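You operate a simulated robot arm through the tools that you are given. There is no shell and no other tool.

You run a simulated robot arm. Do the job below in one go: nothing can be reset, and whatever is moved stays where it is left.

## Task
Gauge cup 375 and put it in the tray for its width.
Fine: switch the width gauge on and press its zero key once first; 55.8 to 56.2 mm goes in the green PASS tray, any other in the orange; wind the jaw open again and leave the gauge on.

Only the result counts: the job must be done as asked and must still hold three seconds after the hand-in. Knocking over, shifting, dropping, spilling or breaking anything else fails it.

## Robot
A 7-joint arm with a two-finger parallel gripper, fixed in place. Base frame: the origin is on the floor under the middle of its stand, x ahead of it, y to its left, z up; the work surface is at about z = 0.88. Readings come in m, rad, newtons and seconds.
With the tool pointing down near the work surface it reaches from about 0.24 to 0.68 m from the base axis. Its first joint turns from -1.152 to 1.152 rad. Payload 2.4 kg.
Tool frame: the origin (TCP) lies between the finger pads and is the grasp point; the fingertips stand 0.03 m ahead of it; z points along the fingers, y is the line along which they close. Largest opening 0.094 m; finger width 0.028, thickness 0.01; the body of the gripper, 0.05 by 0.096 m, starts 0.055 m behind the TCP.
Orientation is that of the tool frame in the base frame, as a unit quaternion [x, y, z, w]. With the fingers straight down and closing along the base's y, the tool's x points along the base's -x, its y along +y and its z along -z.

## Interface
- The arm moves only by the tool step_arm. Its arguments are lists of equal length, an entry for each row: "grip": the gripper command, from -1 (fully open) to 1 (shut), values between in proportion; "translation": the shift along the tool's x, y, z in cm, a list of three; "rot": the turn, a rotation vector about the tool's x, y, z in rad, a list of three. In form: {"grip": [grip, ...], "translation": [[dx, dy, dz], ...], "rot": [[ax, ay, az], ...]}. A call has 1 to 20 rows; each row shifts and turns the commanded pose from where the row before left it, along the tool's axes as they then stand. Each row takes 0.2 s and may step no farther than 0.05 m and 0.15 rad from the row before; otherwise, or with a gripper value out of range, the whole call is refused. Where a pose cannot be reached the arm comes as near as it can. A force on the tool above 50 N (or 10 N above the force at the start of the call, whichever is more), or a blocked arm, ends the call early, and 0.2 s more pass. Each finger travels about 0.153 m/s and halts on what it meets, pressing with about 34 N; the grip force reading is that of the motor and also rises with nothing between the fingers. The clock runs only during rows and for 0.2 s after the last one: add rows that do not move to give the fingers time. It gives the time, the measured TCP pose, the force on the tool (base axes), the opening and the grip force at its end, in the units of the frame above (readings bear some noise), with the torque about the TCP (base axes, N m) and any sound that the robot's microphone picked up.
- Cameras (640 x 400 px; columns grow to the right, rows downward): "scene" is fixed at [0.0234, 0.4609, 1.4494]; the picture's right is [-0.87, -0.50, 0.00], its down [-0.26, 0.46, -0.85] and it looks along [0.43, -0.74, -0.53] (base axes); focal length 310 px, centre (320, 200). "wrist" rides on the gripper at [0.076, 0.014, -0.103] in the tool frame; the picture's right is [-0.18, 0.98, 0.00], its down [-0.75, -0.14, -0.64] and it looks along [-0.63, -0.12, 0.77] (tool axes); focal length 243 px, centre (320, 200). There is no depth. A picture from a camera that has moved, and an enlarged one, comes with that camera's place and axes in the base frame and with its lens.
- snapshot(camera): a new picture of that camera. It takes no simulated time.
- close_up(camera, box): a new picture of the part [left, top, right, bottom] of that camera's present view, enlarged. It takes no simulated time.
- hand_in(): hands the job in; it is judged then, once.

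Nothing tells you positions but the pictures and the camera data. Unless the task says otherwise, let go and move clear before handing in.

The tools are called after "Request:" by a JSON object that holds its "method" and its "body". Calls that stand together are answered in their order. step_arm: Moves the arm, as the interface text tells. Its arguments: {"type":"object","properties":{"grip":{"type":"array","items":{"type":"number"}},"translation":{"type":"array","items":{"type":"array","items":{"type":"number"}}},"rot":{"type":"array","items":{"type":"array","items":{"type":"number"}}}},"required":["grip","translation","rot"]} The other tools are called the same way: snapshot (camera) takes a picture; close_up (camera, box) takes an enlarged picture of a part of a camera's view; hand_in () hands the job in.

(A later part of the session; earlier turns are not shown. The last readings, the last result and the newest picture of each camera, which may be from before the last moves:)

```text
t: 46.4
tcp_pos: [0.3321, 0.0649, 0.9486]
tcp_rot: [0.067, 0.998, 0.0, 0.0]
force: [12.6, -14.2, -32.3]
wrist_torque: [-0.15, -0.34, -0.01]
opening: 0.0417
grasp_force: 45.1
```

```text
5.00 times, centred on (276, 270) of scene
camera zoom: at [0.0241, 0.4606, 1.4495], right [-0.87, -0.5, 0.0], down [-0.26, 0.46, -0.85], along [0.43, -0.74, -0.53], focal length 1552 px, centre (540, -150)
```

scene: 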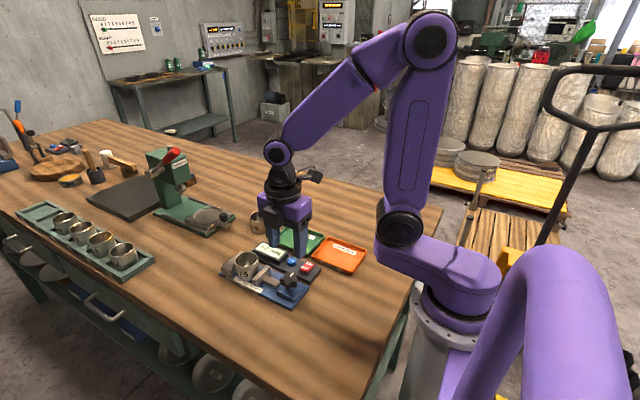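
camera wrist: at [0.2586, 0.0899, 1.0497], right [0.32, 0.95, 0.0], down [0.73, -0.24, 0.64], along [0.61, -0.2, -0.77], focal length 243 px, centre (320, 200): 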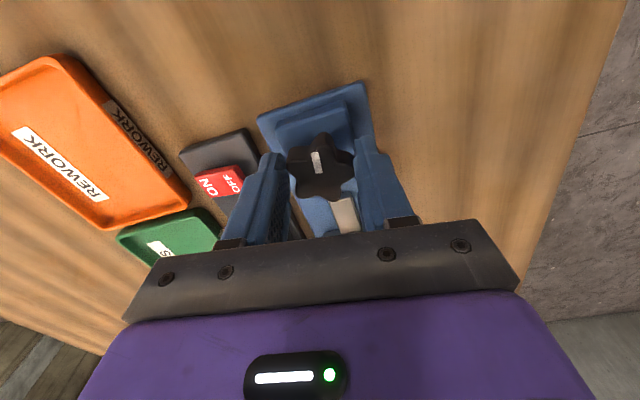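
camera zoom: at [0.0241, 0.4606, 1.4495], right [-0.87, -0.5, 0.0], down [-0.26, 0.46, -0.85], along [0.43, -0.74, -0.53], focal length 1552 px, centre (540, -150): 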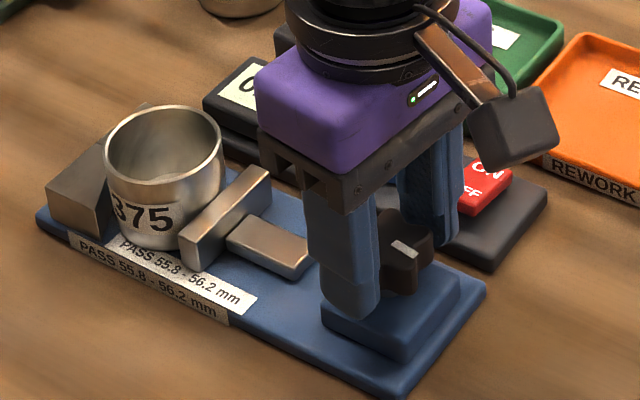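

The cup is still being pushed toward the V. I'll trim the forces, turn a little more, and watch the visible part of the display.

Request:
{"method": "step_arm", "body": {"grip": [1, 1, 1, 1, 1], "translation": [[0, -0.05, 0.04], [0, 0, 0], [0, 0, 0], [0, 0, 0], [0, 0, 0]], "rot": [[0, 0, 0], [0, 0, 0.1], [0, 0, 0.1], [0, 0, 0.1], [0, 0, 0]]}}

Request:
{"method": "close_up", "body": {"camera": "scene", "box": [220, 230, 332, 310]}}

Request:
{"method": "close_up", "body": {"camera": "scene", "box": [240, 235, 304, 275]}}

```text
t: 47.5
tcp_pos: [0.333, 0.0662, 0.9476]
tcp_rot: [0.216, 0.976, 0.001, 0.001]
force: [-4.2, -4.7, 36.9]
wrist_torque: [-0.22, 0.06, 0.01]
opening: 0.0417
grasp_force: 45.5
```

```text
5.00 times, centred on (276, 270) of scene
camera zoom: at [0.0229, 0.4607, 1.4494], right [-0.87, -0.5, 0.0], down [-0.26, 0.46, -0.85], along [0.43, -0.74, -0.53], focal length 1552 px, centre (540, -150)
```

zoom: 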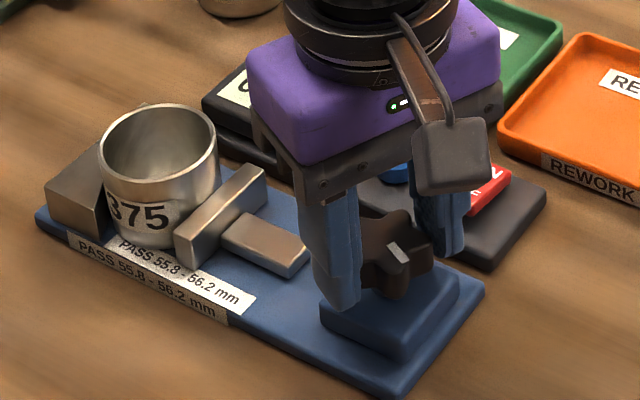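

```text
10.00 times, centred on (272, 255) of scene
camera zoom: at [0.0229, 0.4607, 1.4494], right [-0.87, -0.5, 0.0], down [-0.26, 0.46, -0.85], along [0.43, -0.74, -0.53], focal length 3105 px, centre (800, -350)
```

zoom: 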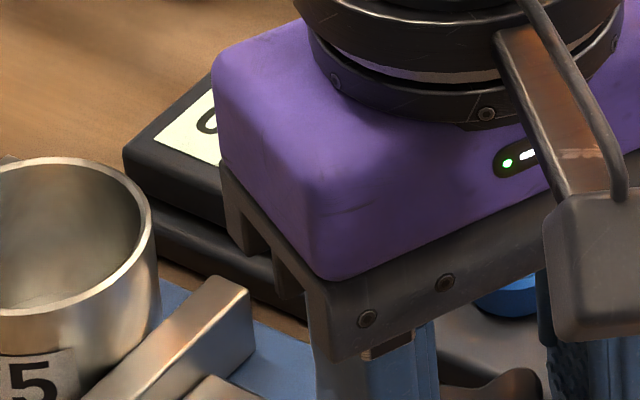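

Request:
{"method": "step_arm", "body": {"grip": [1, 1, 1, 1, 1], "translation": [[0, 0, -0.05], [0, 0, 0], [0, 0, 0], [0, 0, 0], [0, 0, 0]], "rot": [[0, 0, 0], [0, 0, 0.1], [0, 0, 0.1], [0, 0, 0.1], [0, 0, 0]]}}

Request:
{"method": "close_up", "body": {"camera": "scene", "box": [220, 230, 332, 310]}}

Request:
{"method": "close_up", "body": {"camera": "scene", "box": [240, 235, 304, 275]}}

Request:
{"method": "snapshot", "body": {"camera": "wrist"}}

```text
t: 48.8
tcp_pos: [0.3335, 0.0661, 0.9476]
tcp_rot: [0.359, 0.933, 0.0, 0.001]
force: [6.4, 9.5, -30.4]
wrist_torque: [-0.21, -0.5, -0.04]
opening: 0.0416
grasp_force: 44.8
```

```text
5.00 times, centred on (276, 270) of scene
camera zoom: at [0.0239, 0.4613, 1.4492], right [-0.87, -0.5, 0.0], down [-0.26, 0.46, -0.85], along [0.43, -0.74, -0.53], focal length 1552 px, centre (540, -150)
```

zoom: 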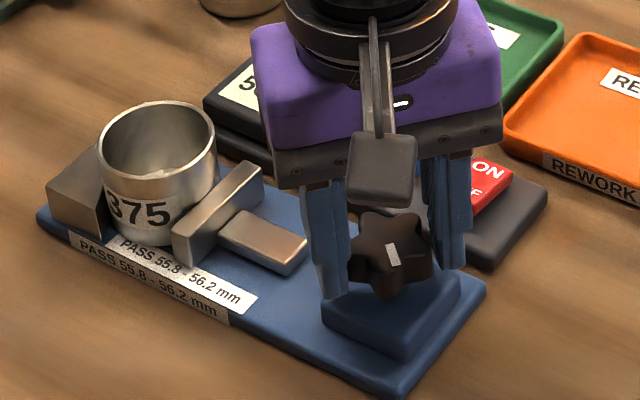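

```text
10.00 times, centred on (272, 255) of scene
camera zoom: at [0.0239, 0.4613, 1.4492], right [-0.87, -0.5, 0.0], down [-0.26, 0.46, -0.85], along [0.43, -0.74, -0.53], focal length 3105 px, centre (800, -350)
```

zoom: 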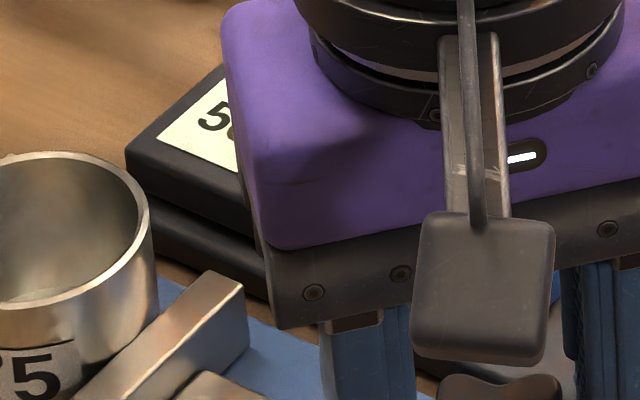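

```text
taken
camera wrist: at [0.2853, 0.128, 1.0494], right [0.8, 0.61, 0.0], down [0.46, -0.61, 0.64], along [0.39, -0.51, -0.77], focal length 243 px, centre (320, 200)
```

wrist: 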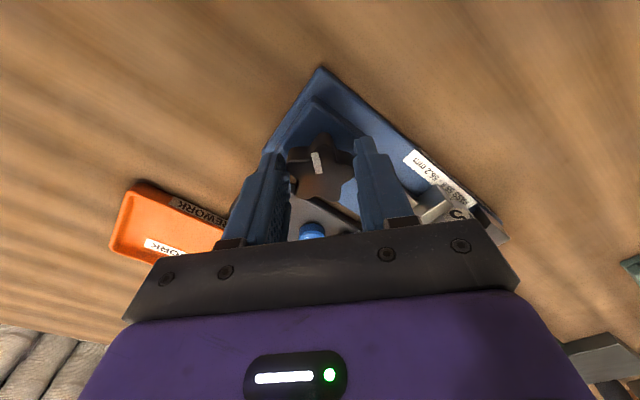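

The display has started to show a "5…" value, so the jaw has made contact with the cup seated in the V. I'll relieve the z force, release the knob and rise to read the full display.

Request:
{"method": "step_arm", "body": {"grip": [1, 1, -0.17, -0.17, -0.17, -0.17, -0.17, -0.17], "translation": [[0, 0, 0.025], [0, 0, 0], [0, 0, 0], [0, 0, 0], [0, 0, -2], [0, 0, -4], [0, 0, -4], [0, 0, 0]], "rot": [[0, 0, 0], [0, 0, 0], [0, 0, 0], [0, 0, 0], [0, 0, 0], [0, 0, 0], [0, 0, 0], [0, 0, 0]]}}

Request:
{"method": "close_up", "body": {"camera": "scene", "box": [220, 230, 332, 310]}}

Request:
{"method": "snapshot", "body": {"camera": "wrist"}}

```text
t: 50.5
tcp_pos: [0.3341, 0.0661, 1.0491]
tcp_rot: [0.358, 0.934, -0.001, 0.001]
force: [-0.9, -0.3, 1.2]
wrist_torque: [-0.02, -0.01, 0.0]
opening: 0.0551
grasp_force: 0.1
```

```text
5.00 times, centred on (276, 270) of scene
camera zoom: at [0.0234, 0.4609, 1.4494], right [-0.87, -0.5, 0.0], down [-0.26, 0.46, -0.85], along [0.43, -0.74, -0.53], focal length 1552 px, centre (540, -150)
```

zoom: 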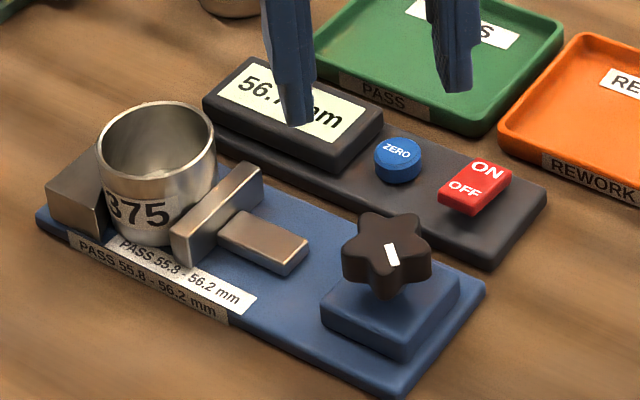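

```text
taken
camera wrist: at [0.2856, 0.1278, 1.1513], right [0.79, 0.61, 0.0], down [0.46, -0.61, 0.64], along [0.39, -0.51, -0.77], focal length 243 px, centre (320, 200)
```

wrist: 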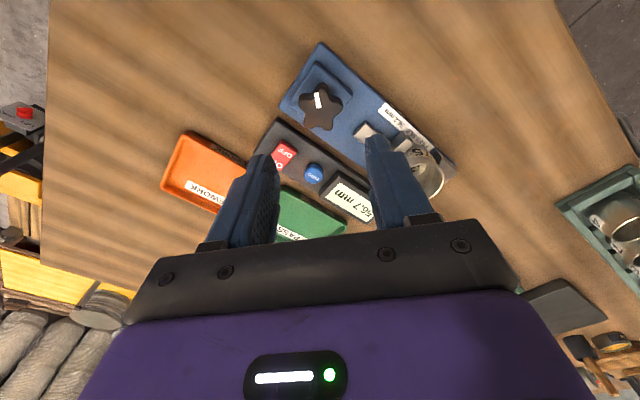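

Request:
{"method": "close_up", "body": {"camera": "wrist", "box": [310, 160, 390, 230]}}

Request:
{"method": "close_up", "body": {"camera": "scene", "box": [225, 240, 305, 290]}}

Request:
{"method": "close_up", "body": {"camera": "wrist", "box": [270, 40, 366, 140]}}

```text
5.71 times, centred on (350, 195) of wrist
camera zoom: at [0.2856, 0.1278, 1.1513], right [0.79, 0.61, 0.0], down [0.46, -0.61, 0.64], along [0.39, -0.51, -0.77], focal length 1386 px, centre (149, 229)
```

zoom: 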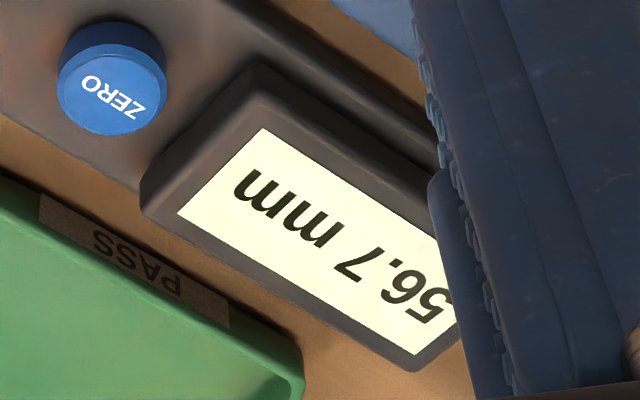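

```text
8.00 times, centred on (265, 265) of scene
camera zoom: at [0.0234, 0.4609, 1.4494], right [-0.87, -0.5, 0.0], down [-0.26, 0.46, -0.85], along [0.43, -0.74, -0.53], focal length 2484 px, centre (760, -320)
```

zoom: 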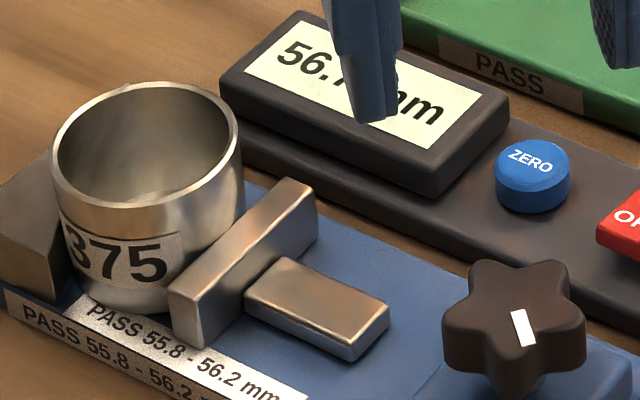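

```text
4.00 times, centred on (318, 90) of wrist
camera zoom: at [0.2856, 0.1278, 1.1513], right [0.79, 0.61, 0.0], down [0.46, -0.61, 0.64], along [0.39, -0.51, -0.77], focal length 970 px, centre (328, 640)
```

zoom: 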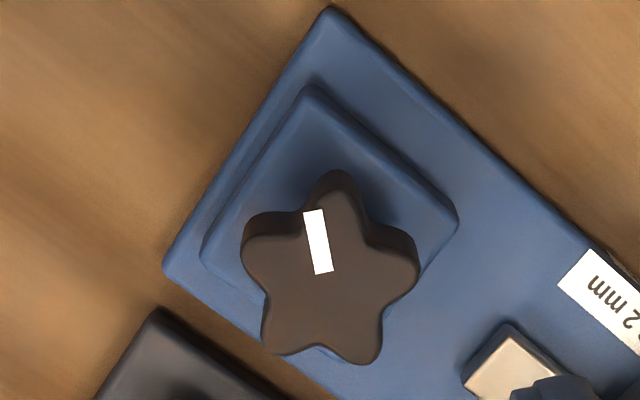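

The display reads 56.7 mm, but I need to be sure the jaw is fully tight. I'll go back down, regrip, and try turning a little more while watching the torque.

Request:
{"method": "step_arm", "body": {"grip": [-0.17, -0.17, -0.17, -0.17, 1, 1, 1], "translation": [[0, 0, 4], [0, 0, 4], [0, 0, 2], [0, 0, 0], [0, 0, 0], [0, 0, 0], [0, 0, 0]], "rot": [[0, 0, 0], [0, 0, 0], [0, 0, 0], [0, 0, 0], [0, 0, 0], [0, 0, 0], [0, 0, 0]]}}

Request:
{"method": "close_up", "body": {"camera": "scene", "box": [220, 230, 332, 310]}}

```text
t: 52.1
tcp_pos: [0.3343, 0.0649, 0.9473]
tcp_rot: [0.359, 0.933, 0.0, 0.002]
force: [5.9, 4.3, -30.2]
wrist_torque: [-0.43, -0.61, 0.02]
opening: 0.0419
grasp_force: 44.8
```

```text
5.00 times, centred on (276, 270) of scene
camera zoom: at [0.0239, 0.4612, 1.4493], right [-0.87, -0.5, 0.0], down [-0.26, 0.46, -0.85], along [0.43, -0.74, -0.53], focal length 1552 px, centre (540, -150)
```

zoom: 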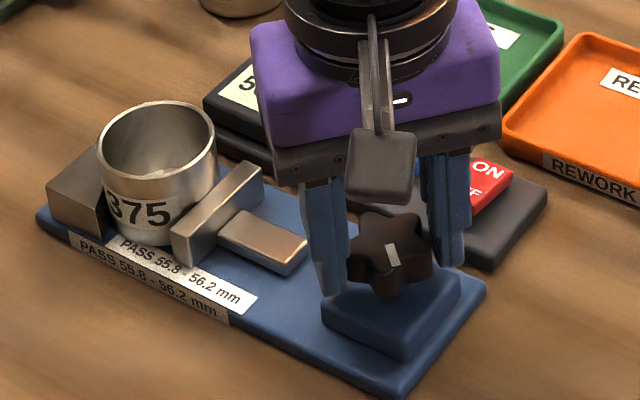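

Request:
{"method": "step_arm", "body": {"grip": [1, 1, 1, 1], "translation": [[0, 0, 0.04], [0, 0, 0], [0, 0, 0], [0, 0, 0]], "rot": [[0, 0, 0], [0, 0, 0.05], [0, 0, 0.05], [0, 0, 0]]}}

Request:
{"method": "close_up", "body": {"camera": "scene", "box": [220, 230, 332, 310]}}

Request:
{"method": "snapshot", "body": {"camera": "wrist"}}

```text
t: 53.1
tcp_pos: [0.3342, 0.0652, 0.9478]
tcp_rot: [0.405, 0.914, 0.001, 0.002]
force: [18.4, -8.6, -24.9]
wrist_torque: [-0.53, -0.2, 0.06]
opening: 0.0416
grasp_force: 44.4
```

```text
5.00 times, centred on (276, 270) of scene
camera zoom: at [0.0242, 0.4608, 1.4494], right [-0.87, -0.5, 0.0], down [-0.26, 0.46, -0.85], along [0.43, -0.74, -0.53], focal length 1552 px, centre (540, -150)
```

zoom: 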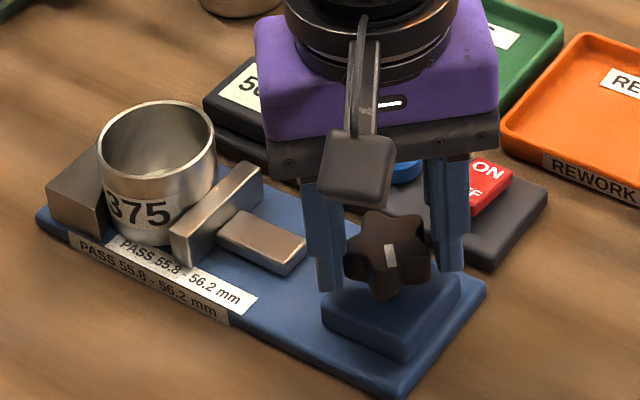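

```text
taken
camera wrist: at [0.2926, 0.1311, 1.0495], right [0.85, 0.52, 0.0], down [0.4, -0.65, 0.64], along [0.34, -0.55, -0.77], focal length 243 px, centre (320, 200)
```

wrist: 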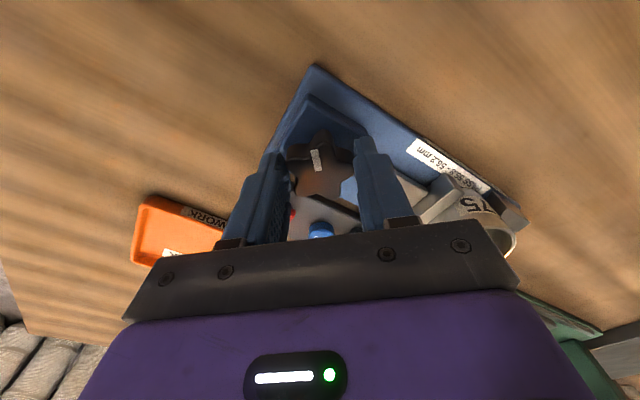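

Request:
{"method": "step_arm", "body": {"grip": [1, 1, 1, 1], "translation": [[0, 0, 0.03], [0, 0, 0], [0, 0, 0], [0, 0, 0]], "rot": [[0, 0, 0.05], [0, 0, 0.05], [0, 0, 0.05], [0, 0, 0]]}}

Request:
{"method": "close_up", "body": {"camera": "scene", "box": [200, 230, 328, 310]}}

Request:
{"method": "close_up", "body": {"camera": "wrist", "box": [220, 100, 412, 220]}}

Request:
{"method": "close_up", "body": {"camera": "scene", "box": [248, 240, 288, 265]}}

```text
t: 54.1
tcp_pos: [0.3333, 0.0653, 0.9475]
tcp_rot: [0.472, 0.881, 0.002, 0.002]
force: [15.1, -13.2, 26.4]
wrist_torque: [-0.32, -0.36, 0.18]
opening: 0.0417
grasp_force: 44.6
```

```text
5.00 times, centred on (264, 270) of scene
camera zoom: at [0.0235, 0.4605, 1.4495], right [-0.87, -0.5, 0.0], down [-0.26, 0.46, -0.85], along [0.43, -0.74, -0.53], focal length 1552 px, centre (600, -150)
```

zoom: 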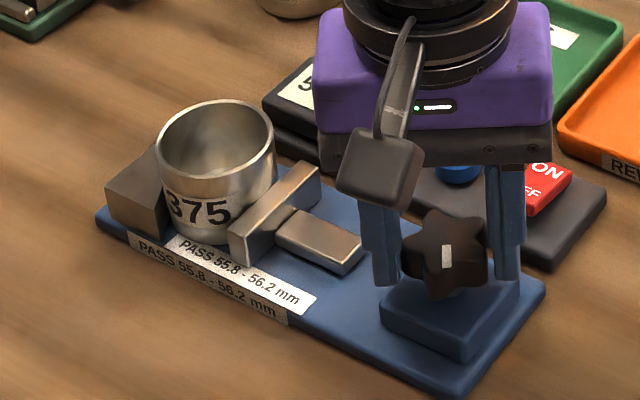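

```text
3.33 times, centred on (316, 160) of wrist
camera zoom: at [0.3023, 0.1371, 1.0494], right [0.92, 0.39, 0.01], down [0.3, -0.71, 0.64], along [0.25, -0.59, -0.77], focal length 809 px, centre (333, 333)
```

zoom: 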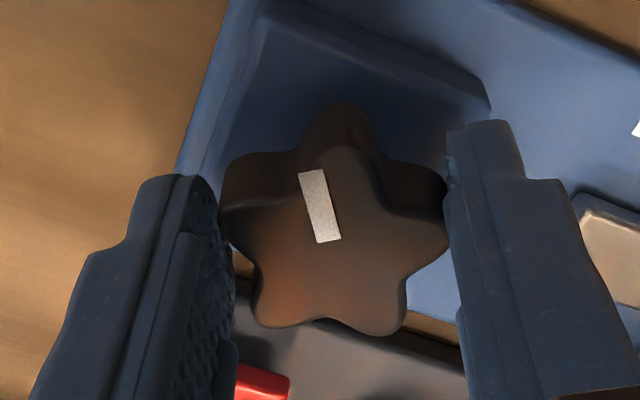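

```text
16.00 times, centred on (268, 252) of scene
camera zoom: at [0.0235, 0.4605, 1.4495], right [-0.87, -0.5, 0.0], down [-0.26, 0.46, -0.85], along [0.43, -0.74, -0.53], focal length 4967 px, centre (1152, -640)
```

zoom: 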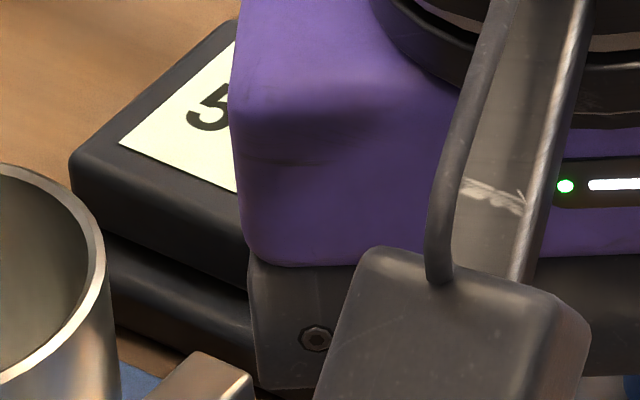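

Torque about the knob axis is now rising (0.18 N·m), so the jaw is tightening without moving further. I'll release and read the display again.

Request:
{"method": "step_arm", "body": {"grip": [1, -0.17, -0.17, -0.17, -0.17, -0.17, -0.17], "translation": [[0, 0, -0.03], [0, 0, 0], [0, 0, 0], [0, 0, -2], [0, 0, -4], [0, 0, -4], [0, 0, 0]], "rot": [[0, 0, 0], [0, 0, 0], [0, 0, 0], [0, 0, 0], [0, 0, 0], [0, 0, 0], [0, 0, 0]]}}

Request:
{"method": "close_up", "body": {"camera": "scene", "box": [200, 230, 328, 310]}}

Request:
{"method": "snapshot", "body": {"camera": "wrist"}}

Request:
{"method": "close_up", "body": {"camera": "wrist", "box": [290, 140, 418, 240]}}

```text
t: 55.8
tcp_pos: [0.3327, 0.0647, 1.049]
tcp_rot: [0.472, 0.882, 0.0, 0.001]
force: [1.2, 0.5, 0.4]
wrist_torque: [-0.04, -0.01, 0.01]
opening: 0.055
grasp_force: 0.1
```

```text
5.00 times, centred on (264, 270) of scene
camera zoom: at [0.0234, 0.4609, 1.4494], right [-0.87, -0.5, 0.0], down [-0.26, 0.46, -0.85], along [0.43, -0.74, -0.53], focal length 1552 px, centre (600, -150)
```

zoom: 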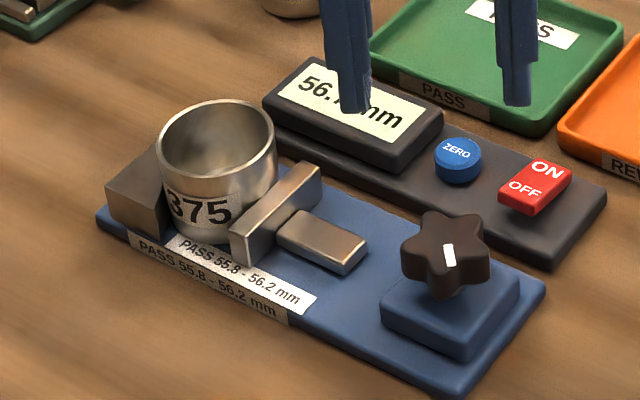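

```text
taken
camera wrist: at [0.3016, 0.1376, 1.1514], right [0.92, 0.39, 0.0], down [0.3, -0.71, 0.64], along [0.25, -0.59, -0.77], focal length 243 px, centre (320, 200)
```

wrist: 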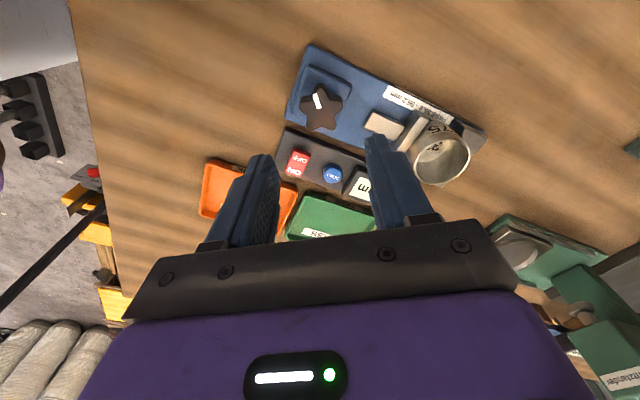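

```text
4.00 times, centred on (354, 190) of wrist
camera zoom: at [0.3016, 0.1376, 1.1514], right [0.92, 0.39, 0.0], down [0.3, -0.71, 0.64], along [0.25, -0.59, -0.77], focal length 970 px, centre (184, 240)
```

zoom: 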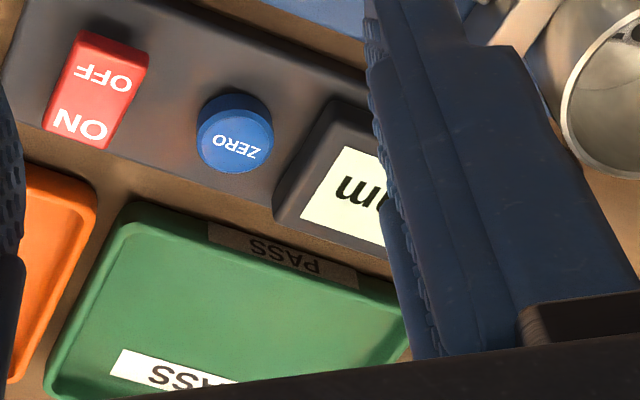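

Request:
{"method": "step_arm", "body": {"grip": [-0.17, -0.17, -0.17, -0.17], "translation": [[0, 0, -3], [0, 0, -4], [0, 0, -3], [0, 0, 0]], "rot": [[0, 0, 0], [0, 0, 0], [0, 0, 0], [0, 0, 0]]}}

Request:
{"method": "close_up", "body": {"camera": "scene", "box": [225, 240, 305, 290]}}

Request:
{"method": "close_up", "body": {"camera": "wrist", "box": [250, 80, 442, 200]}}

```text
t: 56.8
tcp_pos: [0.3324, 0.0654, 1.146]
tcp_rot: [0.473, 0.881, -0.001, 0.001]
force: [0.1, 0.3, -0.2]
wrist_torque: [-0.03, 0.0, 0.04]
opening: 0.0551
grasp_force: 0.1
```

```text
8.00 times, centred on (265, 265) of scene
camera zoom: at [0.0234, 0.4609, 1.4494], right [-0.87, -0.5, 0.0], down [-0.26, 0.46, -0.85], along [0.43, -0.74, -0.53], focal length 2484 px, centre (760, -320)
```

zoom: 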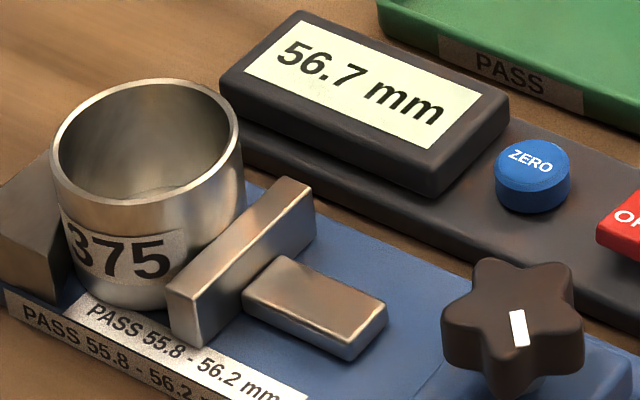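

```text
3.33 times, centred on (346, 140) of wrist
camera zoom: at [0.3017, 0.1374, 1.2486], right [0.92, 0.39, 0.0], down [0.3, -0.71, 0.64], along [0.25, -0.59, -0.77], focal length 809 px, centre (233, 400)
```

zoom: 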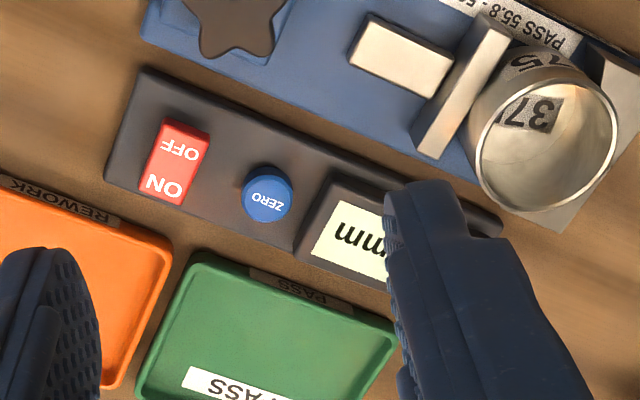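

The reading is stable at 56.7 mm after tightening. Before trusting it I want to check that the cup sits squarely against both V faces, so I'll look from above.

Request:
{"method": "step_arm", "body": {"grip": [-0.17, -0.17, -0.17, -0.17, -0.17, -0.17, -0.17, -0.17, -0.17], "translation": [[0, 0, 0], [0, 0, 0], [0, 0, 0], [0, 0, 0], [0, 0, 0], [0, 0, 0], [0, 0, 0], [0, 0, 0], [0, 0, 0]], "rot": [[0, 0, -0.14], [0, 0, -0.14], [0, 0, -0.14], [0, 0, -0.14], [0, 0, -0.14], [0, 0, -0.14], [0, 0, -0.14], [0, 0, 0], [0, 0, 0]]}}

Request:
{"method": "snapshot", "body": {"camera": "wrist"}}

Request:
{"method": "close_up", "body": {"camera": "wrist", "box": [260, 120, 420, 220]}}

```text
t: 58.8
tcp_pos: [0.3321, 0.0657, 1.1472]
tcp_rot: [0.001, 1.0, 0.0, 0.001]
force: [-0.5, -1.0, -0.1]
wrist_torque: [0.0, 0.0, -0.01]
opening: 0.055
grasp_force: 0.0
```

```text
taken
camera wrist: at [0.2553, 0.0801, 1.2487], right [0.19, 0.98, 0.0], down [0.75, -0.14, 0.64], along [0.63, -0.12, -0.77], focal length 243 px, centre (320, 200)
```

wrist: 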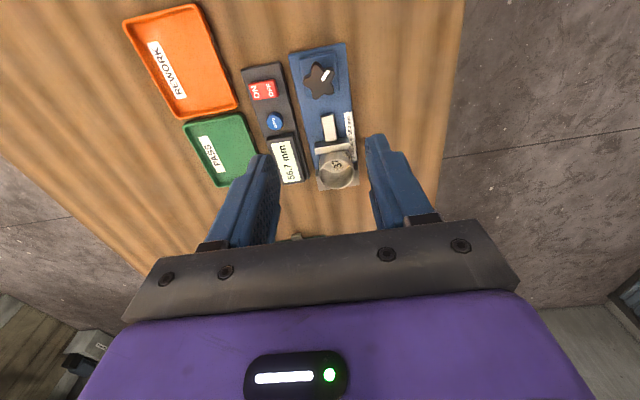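

```text
4.00 times, centred on (340, 170) of wrist
camera zoom: at [0.2553, 0.0801, 1.2487], right [0.19, 0.98, 0.0], down [0.75, -0.14, 0.64], along [0.63, -0.12, -0.77], focal length 970 px, centre (240, 320)
```

zoom: 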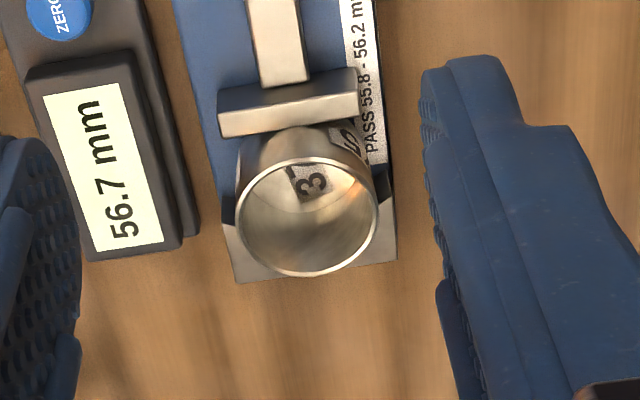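

The display clearly reads 56.7 mm. The cup looks roughly centred in the V, but I want a closer view to rule out a sideways jam that could inflate the reading.

Request:
{"method": "step_arm", "body": {"grip": [-1, -1, -1, -1], "translation": [[-3, 0, 2.5], [-3, 0, 2.5], [-2.5, 0, 2.5], [0, 0, 0]], "rot": [[0, 0, 0], [0, 0, 0], [0, 0, 0], [0, 0, 0]]}}

Request:
{"method": "snapshot", "body": {"camera": "wrist"}}

Request:
{"method": "close_up", "body": {"camera": "wrist", "box": [250, 100, 394, 230]}}

```text
t: 59.8
tcp_pos: [0.4184, 0.0628, 1.0701]
tcp_rot: [0.002, 1.0, 0.0, 0.001]
force: [0.0, -0.2, -0.9]
wrist_torque: [0.01, 0.02, -0.01]
opening: 0.094
grasp_force: 0.1
```

```text
taken
camera wrist: at [0.3411, 0.0776, 1.173], right [0.19, 0.98, 0.0], down [0.75, -0.14, 0.64], along [0.63, -0.12, -0.77], focal length 243 px, centre (320, 200)
```

wrist: 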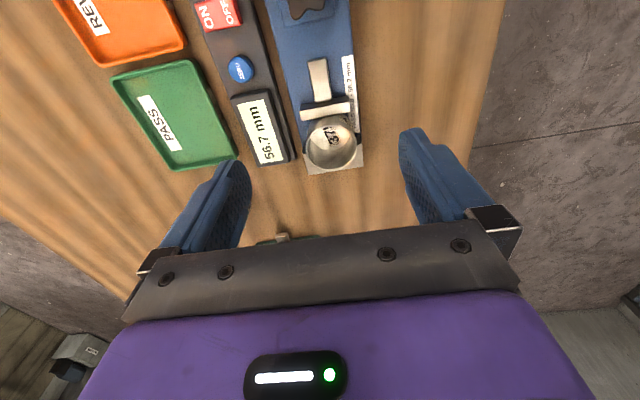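

```text
3.08 times, centred on (322, 165) of wrist
camera zoom: at [0.3411, 0.0776, 1.173], right [0.19, 0.98, 0.0], down [0.75, -0.14, 0.64], along [0.63, -0.12, -0.77], focal length 746 px, centre (314, 308)
```

zoom: 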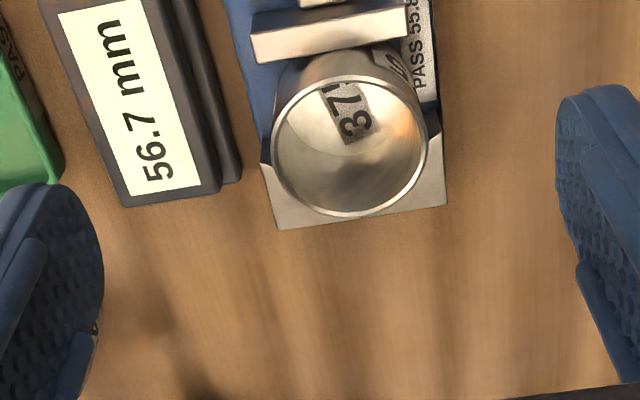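

Request:
{"method": "close_up", "body": {"camera": "wrist", "box": [290, 95, 380, 180]}}

Request:
{"method": "close_up", "body": {"camera": "scene", "box": [214, 240, 278, 290]}}

```text
4.71 times, centred on (335, 138) of wrist
camera zoom: at [0.3411, 0.0776, 1.173], right [0.19, 0.98, 0.0], down [0.75, -0.14, 0.64], along [0.63, -0.12, -0.77], focal length 1142 px, centre (249, 494)
```

zoom: 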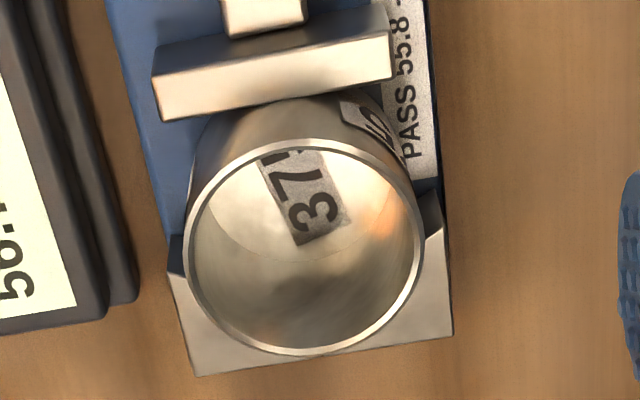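

```text
8.00 times, centred on (246, 265) of scene
camera zoom: at [0.0234, 0.4609, 1.4494], right [-0.87, -0.5, 0.0], down [-0.26, 0.46, -0.85], along [0.43, -0.74, -0.53], focal length 2484 px, centre (912, -320)
```

zoom: 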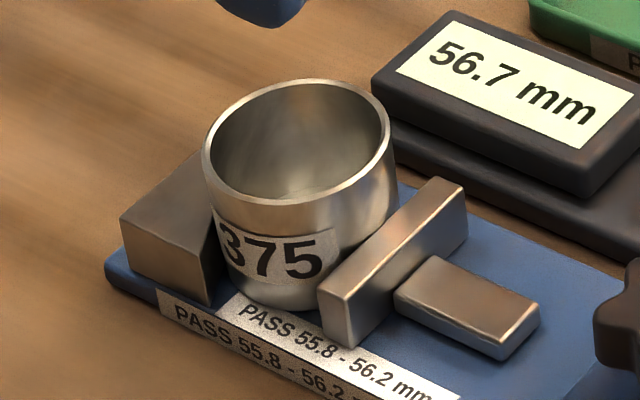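

The estimate suggests the cup may sit about 1 mm off the V's centreline, which could inflate the reading. I'll loosen the jaw slightly, reseat the cup and remeasure to be sure. First I go back to the knob at the matching orientation.

Request:
{"method": "step_arm", "body": {"grip": [-0.17, -0.17, -0.17, -0.17, -0.17, -0.17, -0.17, -0.17, -0.17, -0.17, -0.17], "translation": [[4.2, 0.12, 0], [4.2, 0.12, 0], [0, 0, 0], [0, 0, 0], [0, 0, 0], [0, 0, 0], [0, 0, 0], [0, 0, 0], [0, 0, 0], [0, 0, 2], [0, 0, 0]], "rot": [[0, 0, 0], [0, 0, 0], [0, 0, 0.14], [0, 0, 0.14], [0, 0, 0.14], [0, 0, 0.14], [0, 0, 0.14], [0, 0, 0.14], [0, 0, 0.14], [0, 0, 0], [0, 0, 0]]}}

Request:
{"method": "close_up", "body": {"camera": "wrist", "box": [262, 50, 374, 150]}}

```text
t: 62.1
tcp_pos: [0.3323, 0.0683, 1.0521]
tcp_rot: [0.473, 0.881, 0.0, 0.002]
force: [0.0, 0.6, -0.5]
wrist_torque: [0.01, -0.03, 0.01]
opening: 0.0552
grasp_force: 0.1
```

```text
4.00 times, centred on (318, 100) of wrist
camera zoom: at [0.3017, 0.1402, 1.155], right [0.92, 0.39, 0.0], down [0.3, -0.71, 0.64], along [0.25, -0.59, -0.77], focal length 970 px, centre (328, 600)
```

zoom: 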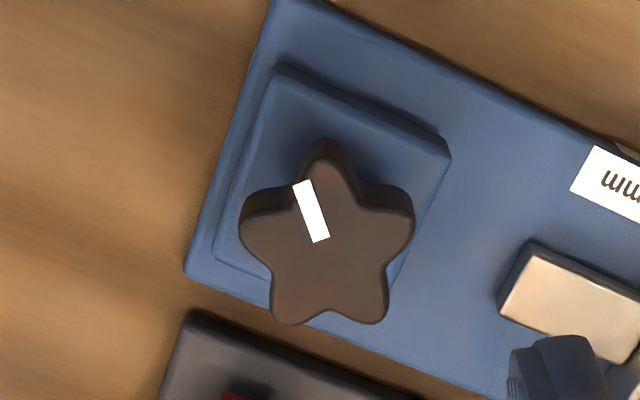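

The knob sprang back about 9° relative to my fingers. I'll match that orientation, recentre over the knob, descend and check alignment.

Request:
{"method": "step_arm", "body": {"grip": [-0.17, -0.17, -0.17, -0.17, -0.17, -0.17], "translation": [[0, 0, 0], [-0.3, -0.09, 0], [0, 0, 4], [0, 0, 4], [0, 0, 2.0], [0, 0, 0]], "rot": [[0, 0, -0.14], [0, 0, -0.02], [0, 0, 0], [0, 0, 0], [0, 0, 0], [0, 0, 0]]}}

Request:
{"method": "close_up", "body": {"camera": "wrist", "box": [220, 100, 412, 220]}}

Request:
{"method": "close_up", "body": {"camera": "scene", "box": [200, 230, 328, 310]}}

```text
t: 63.5
tcp_pos: [0.334, 0.0648, 0.9495]
tcp_rot: [0.4, 0.917, 0.001, 0.002]
force: [0.9, 0.0, -0.3]
wrist_torque: [-0.05, -0.01, -0.01]
opening: 0.0551
grasp_force: 0.0
```

```text
3.33 times, centred on (316, 160) of wrist
camera zoom: at [0.2923, 0.1306, 1.0529], right [0.85, 0.53, 0.0], down [0.41, -0.65, 0.64], along [0.34, -0.54, -0.77], focal length 809 px, centre (333, 333)
```

zoom: 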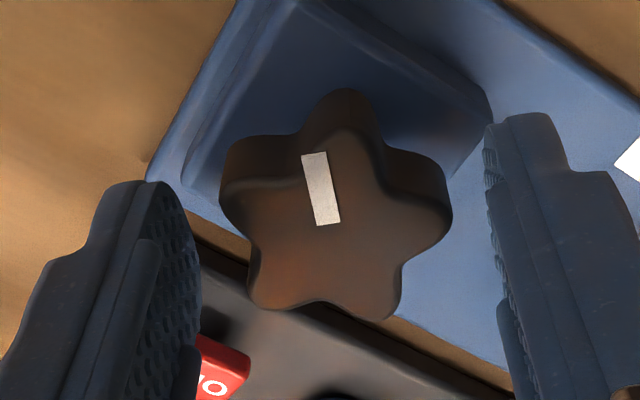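

```text
5.00 times, centred on (264, 270) of scene
camera zoom: at [0.0234, 0.4609, 1.4494], right [-0.87, -0.5, 0.0], down [-0.26, 0.46, -0.85], along [0.43, -0.74, -0.53], focal length 1552 px, centre (600, -150)
```

zoom: 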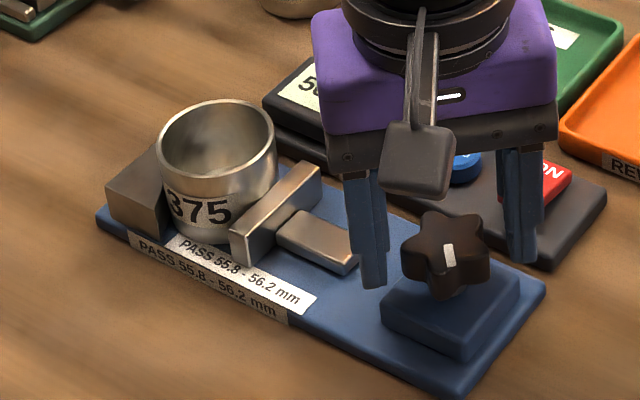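

Request:
{"method": "step_arm", "body": {"grip": [-0.17, -0.17, 1, 1, 1], "translation": [[0.15, 0.0, 0.3], [0, 0, 0], [0, 0, 0], [0, 0, 0], [0, 0, 0]], "rot": [[0, 0, 0], [0, 0, 0], [0, 0, 0], [0, 0, 0], [0, 0, 0]]}}

Request:
{"method": "close_up", "body": {"camera": "scene", "box": [200, 230, 328, 310]}}

```text
t: 64.8
tcp_pos: [0.3335, 0.0653, 0.9489]
tcp_rot: [0.401, 0.916, -0.001, -0.001]
force: [-2.7, -3.5, -4.3]
wrist_torque: [-0.2, -0.09, -0.02]
opening: 0.0417
grasp_force: 45.2
```

```text
5.00 times, centred on (264, 270) of scene
camera zoom: at [0.0234, 0.4609, 1.4494], right [-0.87, -0.5, 0.0], down [-0.26, 0.46, -0.85], along [0.43, -0.74, -0.53], focal length 1552 px, centre (600, -150)
```

zoom: 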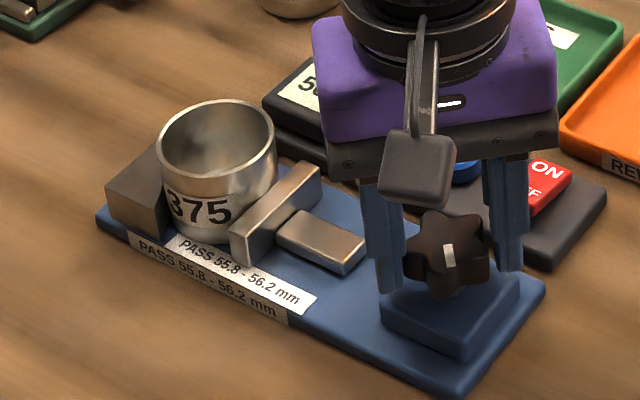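

The grip is nicely aligned with low forces. I'll wind counterclockwise about 0.6 rad to loosen the jaw a few millimetres.

Request:
{"method": "step_arm", "body": {"grip": [1, 1, 1, 1, 1, 1, 1], "translation": [[0, 0, 0], [0, 0, 0], [0, 0, 0], [0, 0, 0], [0, 0, 0], [0, 0, 0], [0, 0, 0]], "rot": [[0, 0, -0.1], [0, 0, -0.1], [0, 0, -0.1], [0, 0, -0.1], [0, 0, -0.1], [0, 0, -0.1], [0, 0, 0]]}}

Request:
{"method": "close_up", "body": {"camera": "scene", "box": [200, 230, 328, 310]}}

Request:
{"method": "snapshot", "body": {"camera": "wrist"}}

```text
t: 66.3
tcp_pos: [0.3333, 0.0657, 0.9491]
tcp_rot: [0.112, 0.994, 0.001, -0.001]
force: [-4.4, -19.7, -28.7]
wrist_torque: [0.1, 0.57, 0.01]
opening: 0.0417
grasp_force: 44.9
```

```text
5.00 times, centred on (264, 270) of scene
camera zoom: at [0.0236, 0.4604, 1.4495], right [-0.87, -0.5, 0.0], down [-0.26, 0.46, -0.85], along [0.43, -0.74, -0.53], focal length 1552 px, centre (600, -150)
```

zoom: 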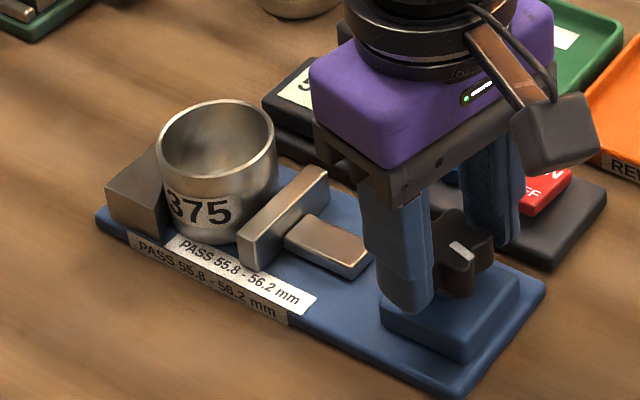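

```text
taken
camera wrist: at [0.2614, 0.0962, 1.0513], right [0.4, 0.92, 0.0], down [0.7, -0.3, 0.64], along [0.59, -0.25, -0.77], focal length 243 px, centre (320, 200)
```

wrist: 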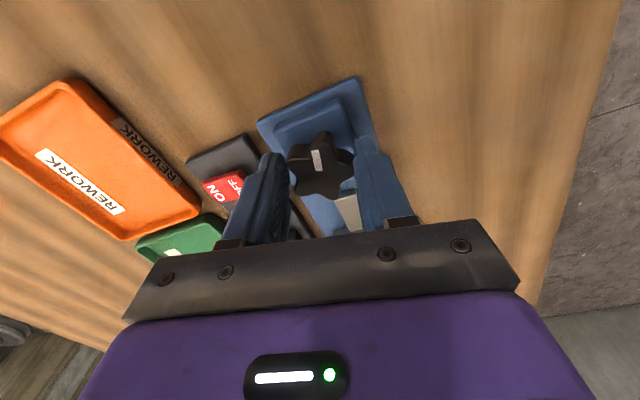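

Request:
{"method": "close_up", "body": {"camera": "scene", "box": [248, 240, 288, 265]}}

Request:
{"method": "close_up", "body": {"camera": "scene", "box": [214, 240, 278, 290]}}

```text
16.00 times, centred on (268, 252) of scene
camera zoom: at [0.0236, 0.4604, 1.4495], right [-0.87, -0.5, 0.0], down [-0.26, 0.46, -0.85], along [0.43, -0.74, -0.53], focal length 4967 px, centre (1152, -640)
```

zoom: 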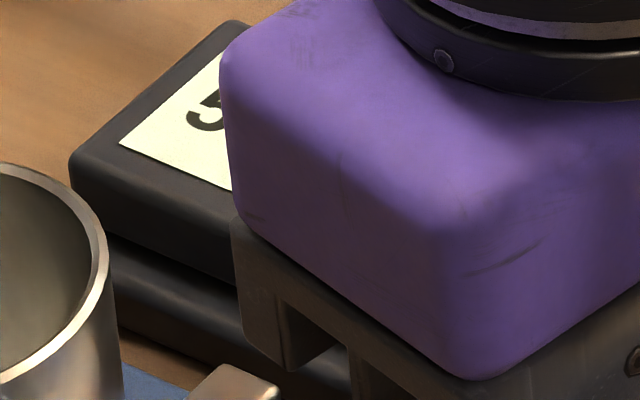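

```text
8.00 times, centred on (246, 265) of scene
camera zoom: at [0.0236, 0.4604, 1.4495], right [-0.87, -0.5, 0.0], down [-0.26, 0.46, -0.85], along [0.43, -0.74, -0.53], focal length 2484 px, centre (912, -320)
```

zoom: 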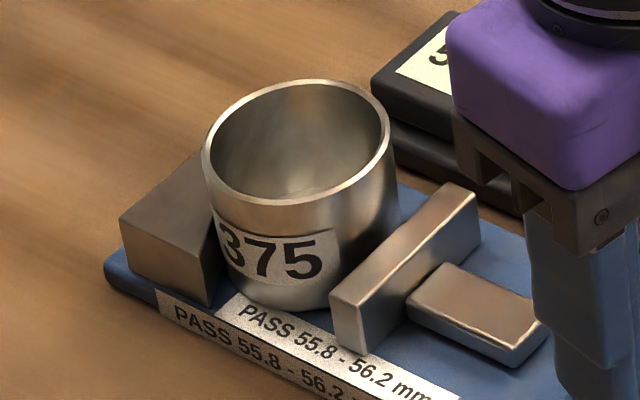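

The jaw is off the cup, yet the display still starts with "5", so it may hold the last reading. I'll release and look at it in full.

Request:
{"method": "step_arm", "body": {"grip": [1, -0.17, -0.17, -0.17, -0.17, -0.17, -0.17, -0.17], "translation": [[0, 0, 0.03], [0, 0, 0], [0, 0, 0], [0, 0, -2], [0, 0, -4], [0, 0, -4], [0, 0, -4], [0, 0, 0]], "rot": [[0, 0, 0], [0, 0, 0], [0, 0, 0], [0, 0, 0], [0, 0, 0], [0, 0, 0], [0, 0, 0], [0, 0, 0]]}}

Request:
{"method": "close_up", "body": {"camera": "scene", "box": [214, 235, 310, 295]}}

Request:
{"method": "snapshot", "body": {"camera": "wrist"}}

```text
t: 68.2
tcp_pos: [0.3328, 0.0654, 1.0897]
tcp_rot: [0.111, 0.994, 0.0, 0.001]
force: [0.2, 0.2, 0.1]
wrist_torque: [0.01, 0.01, 0.0]
opening: 0.055
grasp_force: 0.0
```

```text
6.67 times, centred on (262, 265) of scene
camera zoom: at [0.0234, 0.4609, 1.4494], right [-0.87, -0.5, 0.0], down [-0.26, 0.46, -0.85], along [0.43, -0.74, -0.53], focal length 2070 px, centre (707, -233)
```

zoom: 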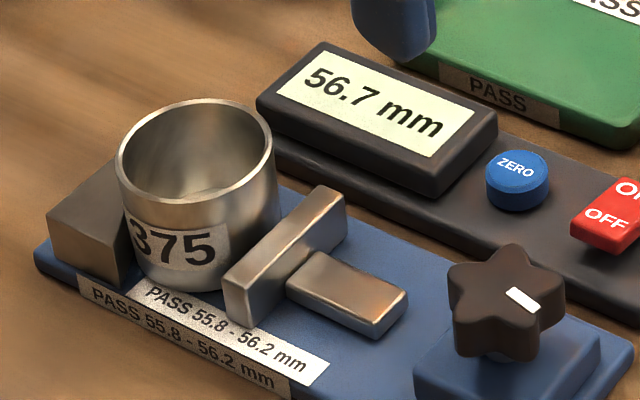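

```text
taken
camera wrist: at [0.2615, 0.0973, 1.1919], right [0.4, 0.92, 0.0], down [0.7, -0.3, 0.64], along [0.59, -0.26, -0.77], focal length 243 px, centre (320, 200)
```

wrist: 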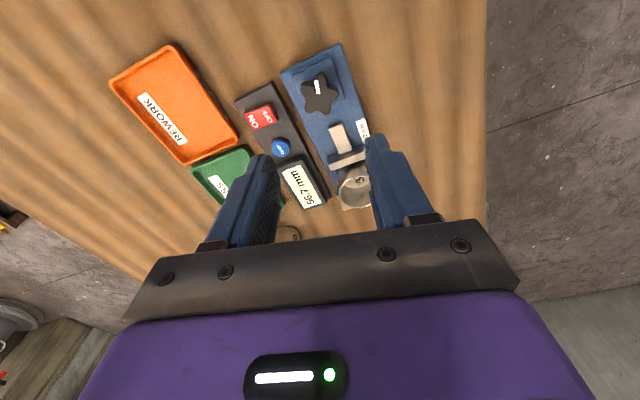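

The display latches 56.7 mm even with the jaw backed off. I'll reseat the cup centred in the V and measure again to confirm. Moving above the cup now.

Request:
{"method": "step_arm", "body": {"grip": [-0.4, -0.4, -0.4, -0.4, -0.4, -0.4], "translation": [[0, 0, 0], [0, 0, 0], [-4.4, 0, 0], [-4.4, 0, 0], [-4.3, 0, 2], [0, 0, 0]], "rot": [[0, 0, -0.111], [0, 0, -0.111], [0, 0, 0], [0, 0, 0], [0, 0, 0], [0, 0, 0]]}}

Request:
{"method": "snapshot", "body": {"camera": "wrist"}}

Request:
{"method": "close_up", "body": {"camera": "wrist", "box": [250, 60, 400, 190]}}

```text
t: 69.5
tcp_pos: [0.4619, 0.0669, 1.0686]
tcp_rot: [-0.001, 1.0, 0.001, 0.001]
force: [-0.3, -0.1, 0.1]
wrist_torque: [-0.01, -0.01, -0.03]
opening: 0.0659
grasp_force: 0.0
```

```text
taken
camera wrist: at [0.3861, 0.0803, 1.1714], right [0.18, 0.98, 0.0], down [0.75, -0.14, 0.64], along [0.63, -0.12, -0.77], focal length 243 px, centre (320, 200)
```

wrist: 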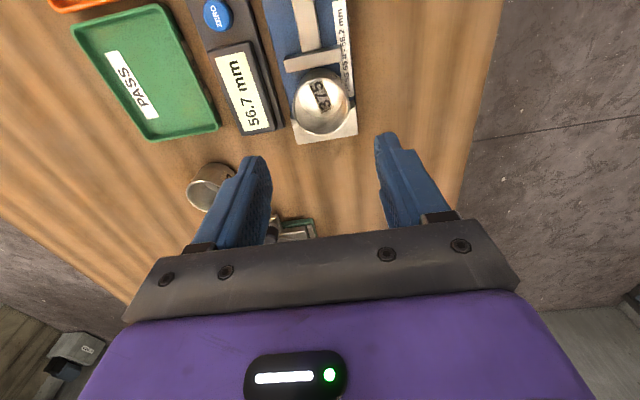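

```text
3.08 times, centred on (325, 125) of wrist
camera zoom: at [0.3861, 0.0803, 1.1714], right [0.18, 0.98, 0.0], down [0.75, -0.14, 0.64], along [0.63, -0.12, -0.77], focal length 746 px, centre (305, 431)
```

zoom: 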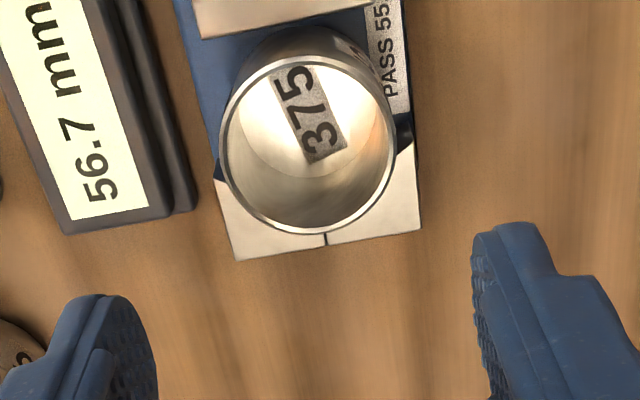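

The apex seam is visible and the cup looks centred to within about half a millimetre. I'll grip only the cup's top, with the fingertips above the anvil, press it gently into the V, and remeasure.

Request:
{"method": "step_arm", "body": {"grip": [-0.4, -0.4, -0.4, -0.4, -0.4, -0.4], "translation": [[-0.5, -0.07, 0], [0, 0, 4], [0, 0, 4], [0, 0, 2.5], [0, 0, 0.8], [0, 0, 0]], "rot": [[0, 0, 0], [0, 0, 0], [0, 0, 0], [0, 0, 0], [0, 0, 0], [0, 0, 0]]}}

Request:
{"method": "snapshot", "body": {"camera": "wrist"}}

Request:
{"method": "close_up", "body": {"camera": "scene", "box": [200, 225, 296, 285]}}

```text
t: 71.0
tcp_pos: [0.4709, 0.0635, 0.9555]
tcp_rot: [0.0, 1.0, 0.0, 0.001]
force: [-0.1, -1.0, -0.3]
wrist_torque: [0.03, 0.0, -0.01]
opening: 0.0659
grasp_force: 0.0
```

```text
taken
camera wrist: at [0.3934, 0.0785, 1.058], right [0.18, 0.98, 0.0], down [0.75, -0.14, 0.64], along [0.63, -0.12, -0.77], focal length 243 px, centre (320, 200)
```

wrist: 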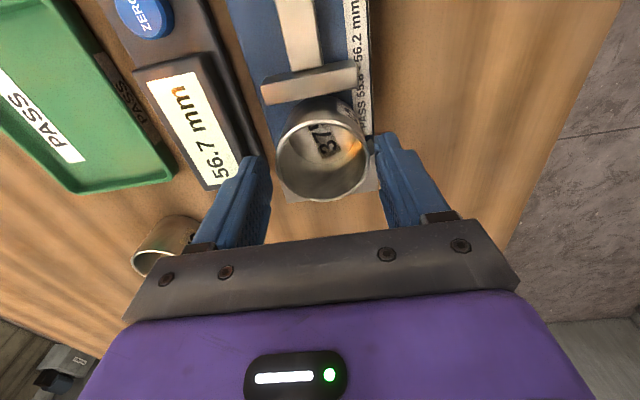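

```text
6.67 times, centred on (248, 255) of scene
camera zoom: at [0.0234, 0.4609, 1.4494], right [-0.87, -0.5, 0.0], down [-0.26, 0.46, -0.85], along [0.43, -0.74, -0.53], focal length 2070 px, centre (800, -167)
```

zoom: 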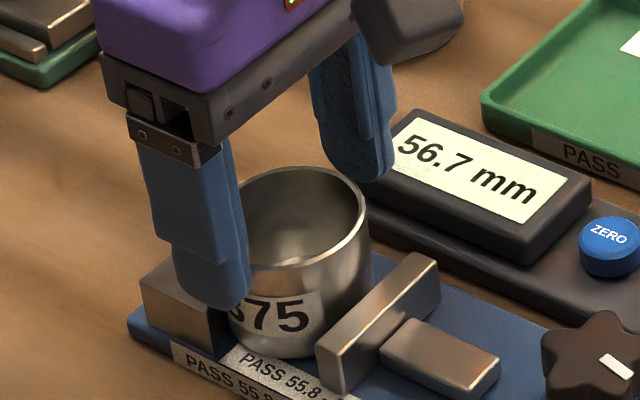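

Request:
{"method": "step_arm", "body": {"grip": [-0.4, -0.4], "translation": [[0.4, 0.15, 0], [0, 0, 0]], "rot": [[0, 0, 0], [0, 0, 0]]}}

Request:
{"method": "close_up", "body": {"camera": "wrist", "box": [220, 80, 420, 230]}}

```text
t: 71.5
tcp_pos: [0.4661, 0.0653, 0.9561]
tcp_rot: [0.001, 1.0, 0.0, 0.001]
force: [-0.4, -0.6, 0.0]
wrist_torque: [-0.01, -0.01, -0.02]
opening: 0.0659
grasp_force: 0.1
```

```text
2.67 times, centred on (320, 155) of wrist
camera zoom: at [0.3892, 0.0803, 1.0578], right [0.19, 0.98, 0.0], down [0.75, -0.14, 0.64], along [0.63, -0.12, -0.77], focal length 647 px, centre (320, 320)
```

zoom: 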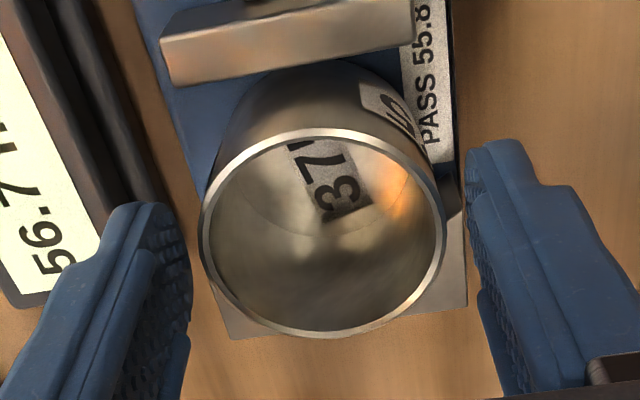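

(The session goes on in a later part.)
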